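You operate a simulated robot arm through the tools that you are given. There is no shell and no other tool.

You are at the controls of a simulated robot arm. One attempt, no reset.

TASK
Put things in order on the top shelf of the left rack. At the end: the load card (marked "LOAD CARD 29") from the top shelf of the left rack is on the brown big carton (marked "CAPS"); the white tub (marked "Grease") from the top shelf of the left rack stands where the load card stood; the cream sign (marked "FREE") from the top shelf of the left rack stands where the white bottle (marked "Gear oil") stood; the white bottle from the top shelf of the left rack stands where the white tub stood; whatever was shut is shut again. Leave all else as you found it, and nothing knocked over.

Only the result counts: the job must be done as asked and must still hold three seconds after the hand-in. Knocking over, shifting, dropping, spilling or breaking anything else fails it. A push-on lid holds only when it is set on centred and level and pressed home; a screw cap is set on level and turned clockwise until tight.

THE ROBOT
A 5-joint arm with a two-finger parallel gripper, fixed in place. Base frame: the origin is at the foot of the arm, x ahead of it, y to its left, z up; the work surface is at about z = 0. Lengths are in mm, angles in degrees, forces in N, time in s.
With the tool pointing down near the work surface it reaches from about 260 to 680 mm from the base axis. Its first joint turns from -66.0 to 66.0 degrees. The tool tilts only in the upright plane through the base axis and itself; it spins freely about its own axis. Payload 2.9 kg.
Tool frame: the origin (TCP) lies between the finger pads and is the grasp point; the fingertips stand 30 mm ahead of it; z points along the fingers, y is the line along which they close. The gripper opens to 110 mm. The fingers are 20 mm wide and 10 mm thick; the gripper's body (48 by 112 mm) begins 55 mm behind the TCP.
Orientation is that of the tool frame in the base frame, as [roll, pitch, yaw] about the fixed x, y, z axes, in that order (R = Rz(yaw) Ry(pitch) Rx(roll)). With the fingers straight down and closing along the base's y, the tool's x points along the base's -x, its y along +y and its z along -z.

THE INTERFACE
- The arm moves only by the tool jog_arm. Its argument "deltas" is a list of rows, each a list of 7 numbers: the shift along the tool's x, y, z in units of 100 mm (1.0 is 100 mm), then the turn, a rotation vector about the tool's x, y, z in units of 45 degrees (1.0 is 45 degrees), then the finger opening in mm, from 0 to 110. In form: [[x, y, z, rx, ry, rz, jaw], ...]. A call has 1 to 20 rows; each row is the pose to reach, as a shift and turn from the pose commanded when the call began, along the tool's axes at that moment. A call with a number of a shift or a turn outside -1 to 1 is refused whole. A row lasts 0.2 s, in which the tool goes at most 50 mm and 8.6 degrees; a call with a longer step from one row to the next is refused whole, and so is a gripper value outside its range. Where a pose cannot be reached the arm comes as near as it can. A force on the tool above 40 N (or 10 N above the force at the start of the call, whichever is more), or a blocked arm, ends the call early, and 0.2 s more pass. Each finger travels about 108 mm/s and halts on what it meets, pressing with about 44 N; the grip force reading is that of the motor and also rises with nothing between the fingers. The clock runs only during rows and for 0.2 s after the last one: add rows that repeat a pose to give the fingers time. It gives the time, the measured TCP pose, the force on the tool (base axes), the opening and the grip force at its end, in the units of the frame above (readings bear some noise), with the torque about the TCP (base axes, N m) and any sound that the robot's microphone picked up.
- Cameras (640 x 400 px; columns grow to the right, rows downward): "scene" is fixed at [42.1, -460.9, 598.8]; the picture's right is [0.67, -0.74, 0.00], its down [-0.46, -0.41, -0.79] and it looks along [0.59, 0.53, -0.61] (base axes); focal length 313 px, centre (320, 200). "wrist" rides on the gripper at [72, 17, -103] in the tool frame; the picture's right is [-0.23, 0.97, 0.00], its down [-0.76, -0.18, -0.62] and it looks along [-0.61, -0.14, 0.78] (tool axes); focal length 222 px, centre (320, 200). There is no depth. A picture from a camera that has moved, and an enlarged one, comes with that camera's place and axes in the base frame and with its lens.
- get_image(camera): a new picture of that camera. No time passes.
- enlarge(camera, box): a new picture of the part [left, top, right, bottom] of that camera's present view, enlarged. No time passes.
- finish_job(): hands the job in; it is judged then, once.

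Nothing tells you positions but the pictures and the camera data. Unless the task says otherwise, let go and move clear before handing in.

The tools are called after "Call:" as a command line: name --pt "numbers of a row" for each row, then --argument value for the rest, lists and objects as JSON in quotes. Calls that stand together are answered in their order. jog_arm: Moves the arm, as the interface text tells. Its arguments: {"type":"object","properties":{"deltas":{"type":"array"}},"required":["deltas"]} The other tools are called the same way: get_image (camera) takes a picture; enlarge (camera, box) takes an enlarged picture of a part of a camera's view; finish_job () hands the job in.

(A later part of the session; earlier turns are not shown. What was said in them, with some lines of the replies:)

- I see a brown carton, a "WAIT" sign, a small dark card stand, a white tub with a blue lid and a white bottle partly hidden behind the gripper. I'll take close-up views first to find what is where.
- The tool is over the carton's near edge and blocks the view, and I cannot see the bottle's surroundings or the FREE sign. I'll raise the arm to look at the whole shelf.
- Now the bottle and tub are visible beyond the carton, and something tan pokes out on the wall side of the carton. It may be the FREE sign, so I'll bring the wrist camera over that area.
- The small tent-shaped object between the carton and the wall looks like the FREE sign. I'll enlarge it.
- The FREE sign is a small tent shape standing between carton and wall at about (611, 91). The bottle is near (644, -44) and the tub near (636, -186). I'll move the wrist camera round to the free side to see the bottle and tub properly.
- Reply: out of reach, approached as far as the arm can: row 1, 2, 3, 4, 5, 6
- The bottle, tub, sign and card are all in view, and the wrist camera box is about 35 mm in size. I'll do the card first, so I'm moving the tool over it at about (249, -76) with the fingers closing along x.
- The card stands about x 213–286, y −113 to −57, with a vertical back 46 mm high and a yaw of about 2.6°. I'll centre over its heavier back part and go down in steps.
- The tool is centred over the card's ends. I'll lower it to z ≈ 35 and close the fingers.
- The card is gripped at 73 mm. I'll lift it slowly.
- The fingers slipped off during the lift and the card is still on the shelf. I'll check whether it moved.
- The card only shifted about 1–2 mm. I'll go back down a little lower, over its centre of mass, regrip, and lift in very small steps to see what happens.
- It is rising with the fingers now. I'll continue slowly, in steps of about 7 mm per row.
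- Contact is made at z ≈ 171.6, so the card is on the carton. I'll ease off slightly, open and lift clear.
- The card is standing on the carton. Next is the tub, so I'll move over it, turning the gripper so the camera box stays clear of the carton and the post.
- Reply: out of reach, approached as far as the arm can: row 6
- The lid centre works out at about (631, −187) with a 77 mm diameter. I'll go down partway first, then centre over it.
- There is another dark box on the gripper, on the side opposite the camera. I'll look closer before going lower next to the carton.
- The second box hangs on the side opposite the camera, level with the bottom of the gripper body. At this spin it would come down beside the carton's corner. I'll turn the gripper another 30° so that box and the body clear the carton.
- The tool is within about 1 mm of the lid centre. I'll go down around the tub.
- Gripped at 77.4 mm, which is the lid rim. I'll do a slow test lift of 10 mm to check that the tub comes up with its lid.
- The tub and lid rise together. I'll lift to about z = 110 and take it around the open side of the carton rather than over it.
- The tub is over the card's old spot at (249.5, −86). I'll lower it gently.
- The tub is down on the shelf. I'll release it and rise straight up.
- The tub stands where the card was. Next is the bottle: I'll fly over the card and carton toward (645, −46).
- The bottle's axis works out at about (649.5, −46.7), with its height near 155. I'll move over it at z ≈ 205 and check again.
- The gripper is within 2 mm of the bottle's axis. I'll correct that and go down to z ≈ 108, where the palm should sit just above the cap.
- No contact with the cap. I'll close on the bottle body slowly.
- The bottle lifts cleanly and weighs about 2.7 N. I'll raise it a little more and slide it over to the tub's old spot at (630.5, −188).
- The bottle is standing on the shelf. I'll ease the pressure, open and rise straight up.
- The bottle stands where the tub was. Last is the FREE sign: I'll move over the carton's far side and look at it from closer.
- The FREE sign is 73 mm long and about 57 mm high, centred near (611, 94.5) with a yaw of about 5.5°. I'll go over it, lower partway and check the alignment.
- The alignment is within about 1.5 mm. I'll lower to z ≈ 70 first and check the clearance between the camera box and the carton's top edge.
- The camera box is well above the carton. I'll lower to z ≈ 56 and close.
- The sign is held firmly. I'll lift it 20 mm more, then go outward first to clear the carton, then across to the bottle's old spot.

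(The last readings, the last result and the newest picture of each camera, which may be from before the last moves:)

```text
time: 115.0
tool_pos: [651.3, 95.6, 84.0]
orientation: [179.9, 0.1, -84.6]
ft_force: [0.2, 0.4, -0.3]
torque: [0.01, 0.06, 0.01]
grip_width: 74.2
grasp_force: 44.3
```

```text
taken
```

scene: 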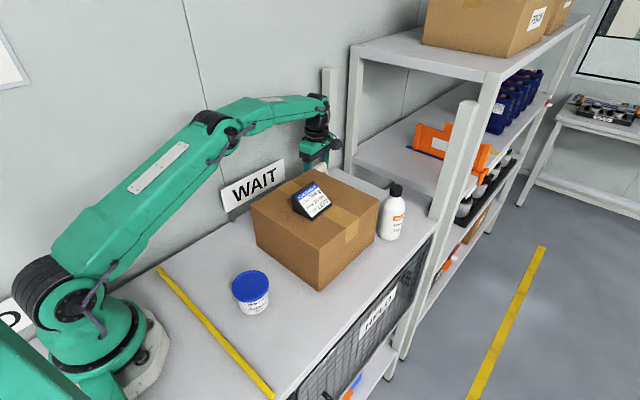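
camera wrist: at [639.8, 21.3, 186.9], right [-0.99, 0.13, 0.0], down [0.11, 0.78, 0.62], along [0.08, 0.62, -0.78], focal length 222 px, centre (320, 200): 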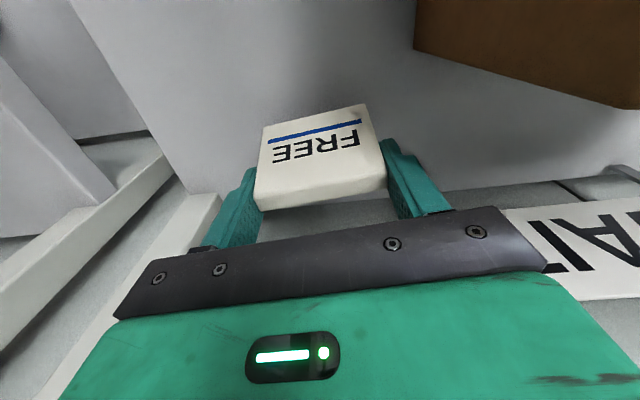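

Call:
jog_arm --pt "0.03 0.003 0 0 0 0 30" --pt "0.08 0.008 0 0 0 0 30" --pt "0.16 0.015 0 0 0 0 30" --pt "0.25 0.024 0 0 0 0 30" --pt "0.34 0.033 0 0 0 0 30" --pt "0.43 0.041 0 0 0 0 30" --pt "0.52 0.05 0 0 0 0 30" --pt "0.6 0.058 0 0 0 0 30" --pt "0.66 0.064 0 0 0 0 30" --pt "0.7 0.067 0 0 0 0 30"

Call:
jog_arm --pt "0.03 0.003 0 0 0 0 30" --pt "0.08 0.008 0 0 0 0 30" --pt "0.16 0.015 0 0 0 0 30" --pt "0.25 0.024 0 0 0 0 30" --pt "0.34 0.033 0 0 0 0 30" --pt "0.43 0.041 0 0 0 0 30" --pt "0.52 0.05 0 0 0 0 30" --pt "0.6 0.058 0 0 0 0 30" --pt "0.66 0.064 0 0 0 0 30" --pt "0.7 0.067 0 0 0 0 30"

Call:
get_image --camera "wrist"

Call:
enlarge --camera "scene" --box '[310, 100, 440, 250]'

```text
time: 117.2
tool_pos: [650.3, 26.1, 84.9]
orientation: [179.9, 0.1, -84.6]
ft_force: [-0.7, 0.2, -0.5]
torque: [-0.03, -0.04, 0.0]
grip_width: 74.0
grasp_force: 44.3
```

```text
time: 119.4
tool_pos: [649.9, -45.3, 83.7]
orientation: [-179.9, -0.1, -84.6]
ft_force: [0.7, -0.6, -1.7]
torque: [-0.01, -0.02, 0.0]
grip_width: 74.1
grasp_force: 44.1
```

```text
taken
camera wrist: at [639.2, -119.6, 187.2], right [-0.99, 0.13, 0.0], down [0.1, 0.78, 0.62], along [0.08, 0.62, -0.78], focal length 222 px, centre (320, 200)
```

wrist: 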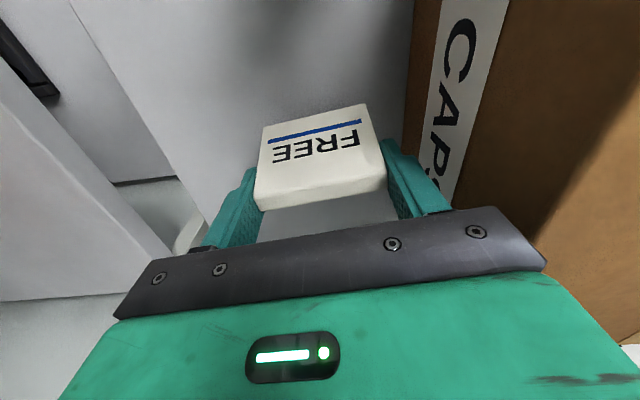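

```text
2.67 times, centred on (375, 175) of scene
camera zoom: at [42.1, -460.9, 598.8], right [0.67, -0.74, 0.0], down [-0.46, -0.41, -0.79], along [0.59, 0.53, -0.61], focal length 834 px, centre (173, 267)
```

zoom: 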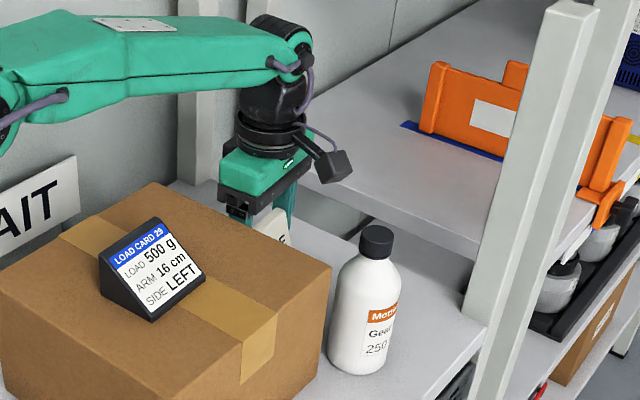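

Call:
jog_arm --pt "0 0 0.03 0 0 0 30" --pt "0 0 0.08 0 0 0 30" --pt "0 0 0.13 0 0 0 30" --pt "0 0 0.18 0 0 0 30" --pt "0 0 0.22 0 0 0 30" --pt "0 0 0.25 0 0 0 30" --pt "0 0 0.265 0 0 0 30"

Call:
jog_arm --pt "0 0 0.01 0 0 0 30" --pt "0 0 0.01 0 0 0 30"

Call:
jog_arm --pt "0 0 0.007 0 0 0 30" --pt "0 0 0.007 0 0 0 30"

```text
time: 121.0
tool_pos: [649.6, -43.6, 57.5]
orientation: [-180.0, -0.1, -84.6]
ft_force: [-0.4, 0.6, -0.2]
torque: [0.06, -0.04, 0.02]
grip_width: 74.3
grasp_force: 44.3
```

```text
time: 121.6
tool_pos: [650.0, -45.7, 57.1]
orientation: [-179.9, -0.1, -84.7]
ft_force: [-0.5, 0.9, -0.1]
torque: [-0.01, -0.02, 0.0]
grip_width: 74.1
grasp_force: 43.8
```

```text
time: 122.2
tool_pos: [650.4, -44.8, 55.0]
orientation: [179.9, 0.0, -84.6]
ft_force: [-0.3, 0.1, 0.0]
torque: [0.0, -0.03, -0.01]
grip_width: 74.1
grasp_force: 44.2
```

Call:
jog_arm --pt "0 0 0.007 0 0 0 30" --pt "0 0 0.007 0 0 0 30"

Call:
jog_arm --pt "0 0 0.006 0 0 0 30" --pt "0 0 0.006 0 0 0 30"

Call:
get_image --camera "wrist"

```text
time: 122.8
tool_pos: [649.8, -44.9, 55.9]
orientation: [-180.0, 0.0, -84.6]
ft_force: [-1.2, 0.7, 4.9]
torque: [0.02, -0.11, 0.02]
grip_width: 73.8
grasp_force: 43.5
```

```text
time: 123.4
tool_pos: [650.4, -45.9, 56.5]
orientation: [-179.9, 0.0, -84.5]
ft_force: [-4.7, 0.9, 12.9]
torque: [0.07, 0.14, -0.03]
grip_width: 74.2
grasp_force: 44.4
```

```text
taken
camera wrist: at [639.6, -119.2, 159.0], right [-0.99, 0.13, 0.0], down [0.1, 0.78, 0.62], along [0.08, 0.62, -0.78], focal length 222 px, centre (320, 200)
```

wrist: 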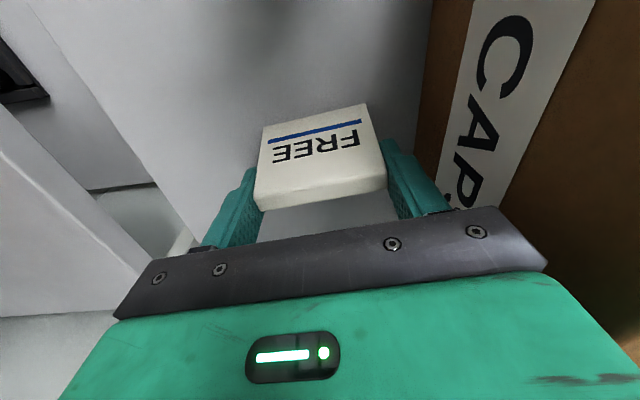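

The sign has touched down on the shelf. I'll ease off, open moderately because the carton is close, and rise.

Call:
jog_arm --pt "0 0 -0.008 0 0 0 30" --pt "0 0 -0.008 0 0 0 72" --pt "0 0 -0.008 0 0 0 76" --pt "0 0 -0.008 0 0 0 82" --pt "0 0 -0.008 0 0 0 88" --pt "0 0 -0.008 0 0 0 90" --pt "0 0 -0.008 0 0 0 90"

Call:
get_image --camera "wrist"

Call:
jog_arm --pt "0 0 -0.08 0 0 0 90" --pt "0 0 -0.2 0 0 0 90" --pt "0 0 -0.35 0 0 0 90" --pt "0 0 -0.55 0 0 0 90" --pt "0 0 -0.75 0 0 0 90" --pt "0 0 -1.0 0 0 0 90"

Call:
get_image --camera "wrist"

Call:
get_image --camera "scene"

```text
time: 125.0
tool_pos: [649.0, -45.1, 56.7]
orientation: [180.0, -0.1, -84.6]
ft_force: [-0.6, 0.3, -0.2]
torque: [-0.01, -0.02, 0.0]
grip_width: 89.9
grasp_force: 0.1
```

```text
taken
camera wrist: at [639.5, -119.5, 158.9], right [-0.99, 0.13, 0.0], down [0.1, 0.78, 0.62], along [0.08, 0.62, -0.78], focal length 222 px, centre (320, 200)
```

wrist: 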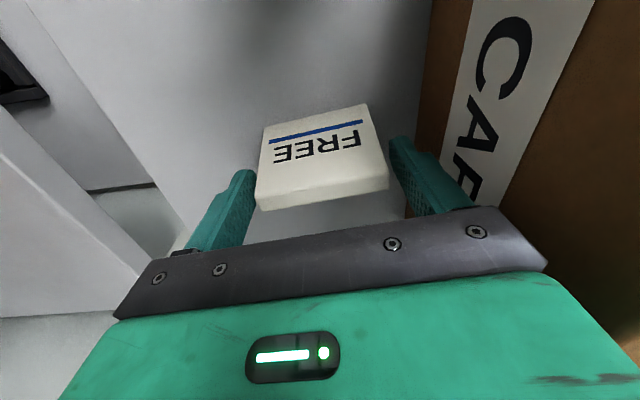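

```text
time: 126.4
tool_pos: [648.3, -43.7, 155.4]
orientation: [-180.0, 0.0, -84.5]
ft_force: [-0.5, -0.8, 0.3]
torque: [0.0, 0.04, 0.0]
grip_width: 89.8
grasp_force: 0.1
```

```text
taken
camera wrist: at [638.7, -118.9, 258.6], right [-0.99, 0.13, 0.0], down [0.1, 0.78, 0.62], along [0.08, 0.62, -0.78], focal length 222 px, centre (320, 200)
```

wrist: 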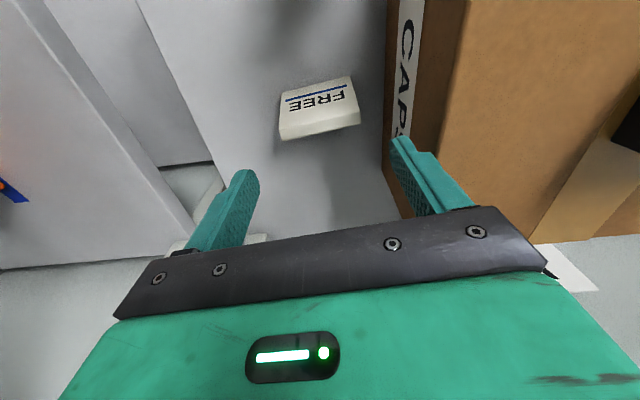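

```text
taken
```

scene: 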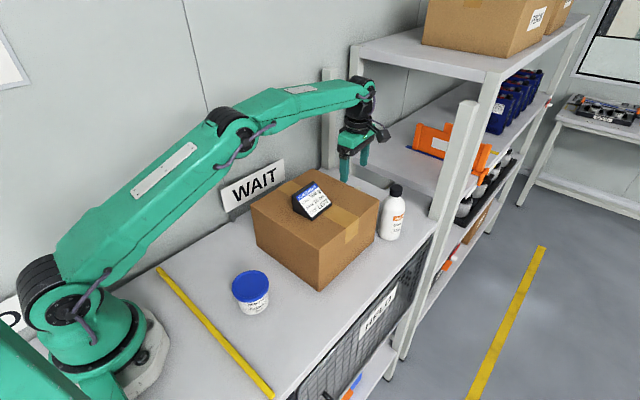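

The sign is in place. I'll rise and pull back over the carton to check everything from above.

Call:
jog_arm --pt "0 0 -0.2 0 0 0 90" --pt "0 0 -0.45 0 0 0 90" --pt "-0.02 0.2 -0.65 0 0 0 90" --pt "-0.04 0.4 -0.85 0 0 0 90" --pt "-0.06 0.6 -1.0 0 0 0 90" --pt "-0.08 0.8 -1.0 0 0 0 90"

Call:
jog_arm --pt "0 0.3 -0.2 0 0 0 90" --pt "0 0.6 -0.5 0 0 0 90" --pt "0 0.8 -0.8 0 0 0 90" --pt "0 1.0 -1.0 0 0 0 90"

Call:
get_image --camera "wrist"

Call:
get_image --camera "scene"

```text
time: 127.8
tool_pos: [570.8, -44.6, 254.6]
orientation: [-180.0, 0.0, -84.6]
ft_force: [0.5, 0.5, -0.7]
torque: [0.03, -0.01, 0.0]
grip_width: 90.0
grasp_force: 0.1
```

```text
time: 128.8
tool_pos: [470.3, -53.5, 357.1]
orientation: [180.0, 0.0, -84.6]
ft_force: [0.3, 0.1, -0.7]
torque: [0.0, -0.01, 0.0]
grip_width: 90.0
grasp_force: 0.0
```

```text
taken
camera wrist: at [459.8, -128.5, 459.3], right [-0.99, 0.13, 0.0], down [0.11, 0.77, 0.62], along [0.08, 0.62, -0.78], focal length 222 px, centre (320, 200)
```

wrist: 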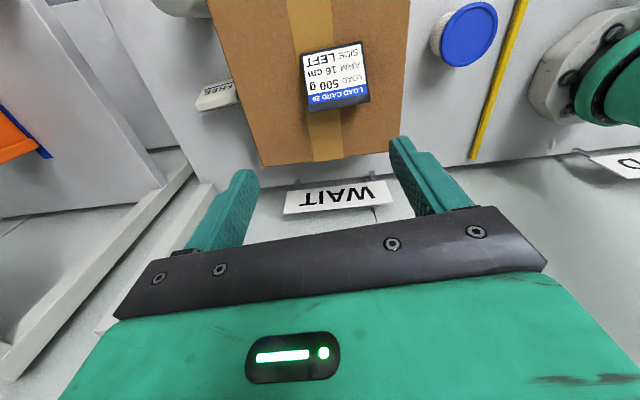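

```text
taken
```

scene: 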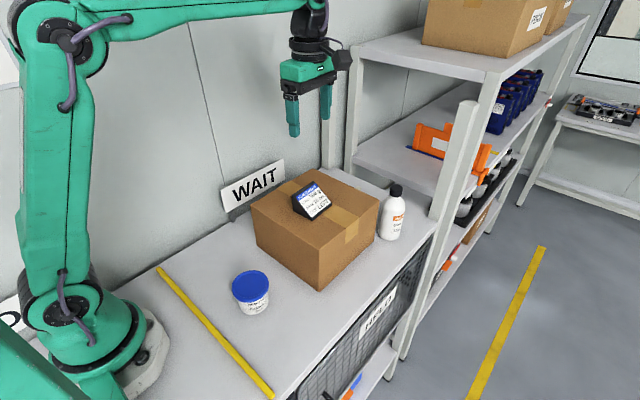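

Call:
enlarge --camera "scene" --box '[200, 130, 460, 330]'

Call:
enlarge --camera "scene" --box '[220, 255, 290, 325]'

Call:
enlarge --camera "wrist" --box '[150, 0, 400, 160]'

```text
2.00 times, centred on (330, 230) of scene
camera zoom: at [42.1, -460.9, 598.8], right [0.67, -0.74, 0.0], down [-0.46, -0.41, -0.79], along [0.59, 0.53, -0.61], focal length 625 px, centre (300, 140)
```

zoom: 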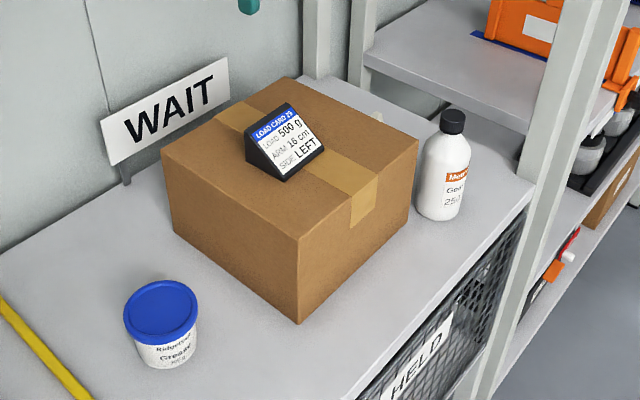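

```text
5.71 times, centred on (255, 290) of scene
camera zoom: at [42.1, -460.9, 598.8], right [0.67, -0.74, 0.0], down [-0.46, -0.41, -0.79], along [0.59, 0.53, -0.61], focal length 1786 px, centre (691, -314)
```

zoom: 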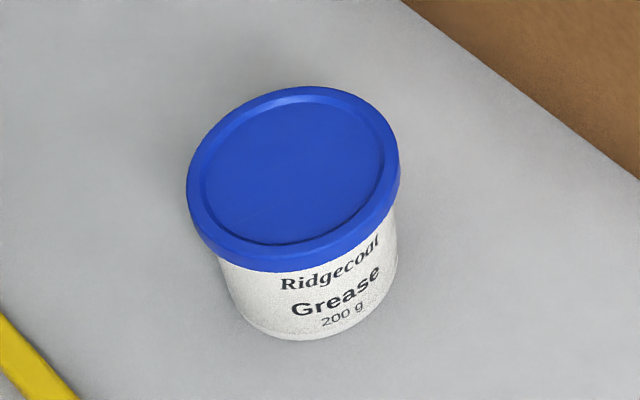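

```text
2.50 times, centred on (275, 80) of wrist
camera zoom: at [459.8, -128.5, 459.3], right [-0.99, 0.13, 0.0], down [0.11, 0.77, 0.62], along [0.08, 0.62, -0.78], focal length 555 px, centre (432, 500)
```

zoom: 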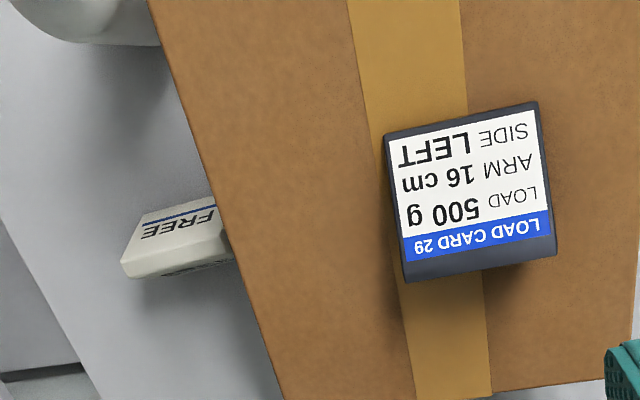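

Call:
enlarge --camera "wrist" --box '[415, 0, 515, 80]'

Call:
enlarge --camera "scene" --box '[225, 262, 280, 322]'

Call:
enlarge --camera "scene" --box '[365, 175, 420, 245]'

```text
5.00 times, centred on (465, 40) of wrist
camera zoom: at [459.8, -128.5, 459.3], right [-0.99, 0.13, 0.0], down [0.11, 0.77, 0.62], along [0.08, 0.62, -0.78], focal length 1111 px, centre (-405, 1000)
```

zoom: 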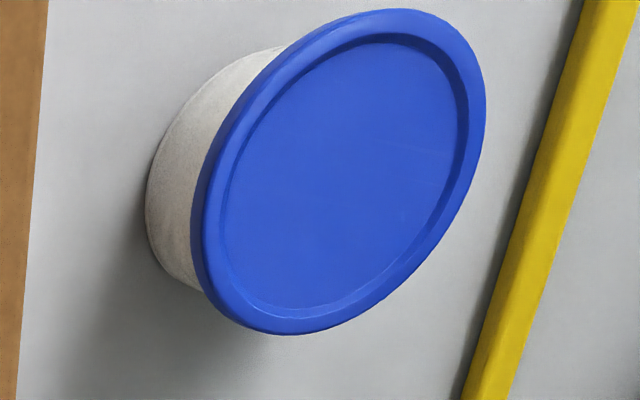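

```text
6.67 times, centred on (252, 292) of scene
camera zoom: at [42.1, -460.9, 598.8], right [0.67, -0.74, 0.0], down [-0.46, -0.41, -0.79], along [0.59, 0.53, -0.61], focal length 2084 px, centre (770, -413)
```

zoom: 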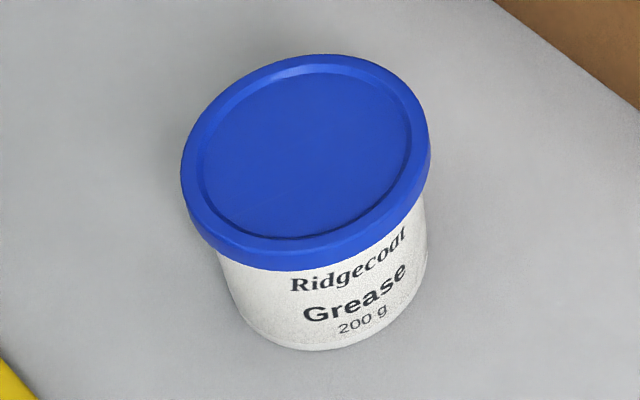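

```text
5.71 times, centred on (392, 210) of scene
camera zoom: at [42.1, -460.9, 598.8], right [0.67, -0.74, 0.0], down [-0.46, -0.41, -0.79], along [0.59, 0.53, -0.61], focal length 1786 px, centre (-94, 143)
```

zoom: 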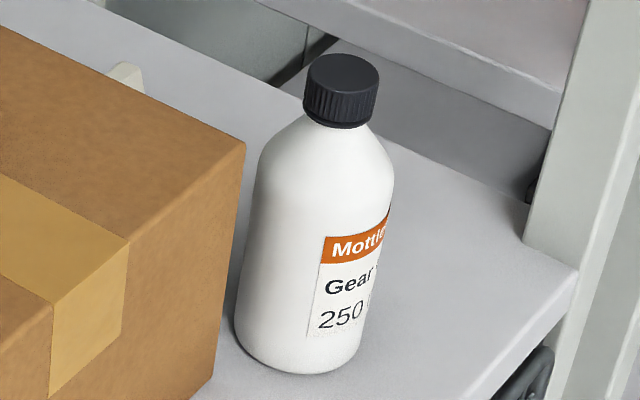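

Everything is where it should be:
- **Card:** standing on the CAPS carton.
- **Tub:** at the card's old spot with its lid on.
- **Bottle:** upright at the tub's old spot, capped.
- **FREE sign:** at the bottle's old spot.
- **Carton and WAIT sign:** unmoved.

The gripper is clear, so I'm handing in.

Call:
finish_job

```text
The job is handed in.
```

The four items are rearranged as you asked, and I've handed the job in. I checked the final state in the camera pictures before handing in, but the hand-in returned no verdict.

| Item | Where it is now |
|---|---|
| Load card 29 | standing on top of the CAPS carton |
| Grease tub | where the load card stood, lid on |
| Gear oil bottle | upright where the tub stood, cap on |
| FREE sign | where the bottle stood |

- **Accuracy:** by my estimates, each item is within a few millimetres of the spot it was meant to take.
- **First attempt on the card:** my first grip slipped as I lifted, and the card shifted about 1–2 mm without falling. The second grip held. I placed the tub by the card's original position, not the shifted one.
- **Lids and caps:** I didn't open anything. I carried the tub by its lid rim, and the lid still looked level and seated afterwards.
- **Everything else:** the carton and the WAIT sign look unmoved in the before and after pictures, and nothing was knocked over. The gripper is empty and clear, above the carton.
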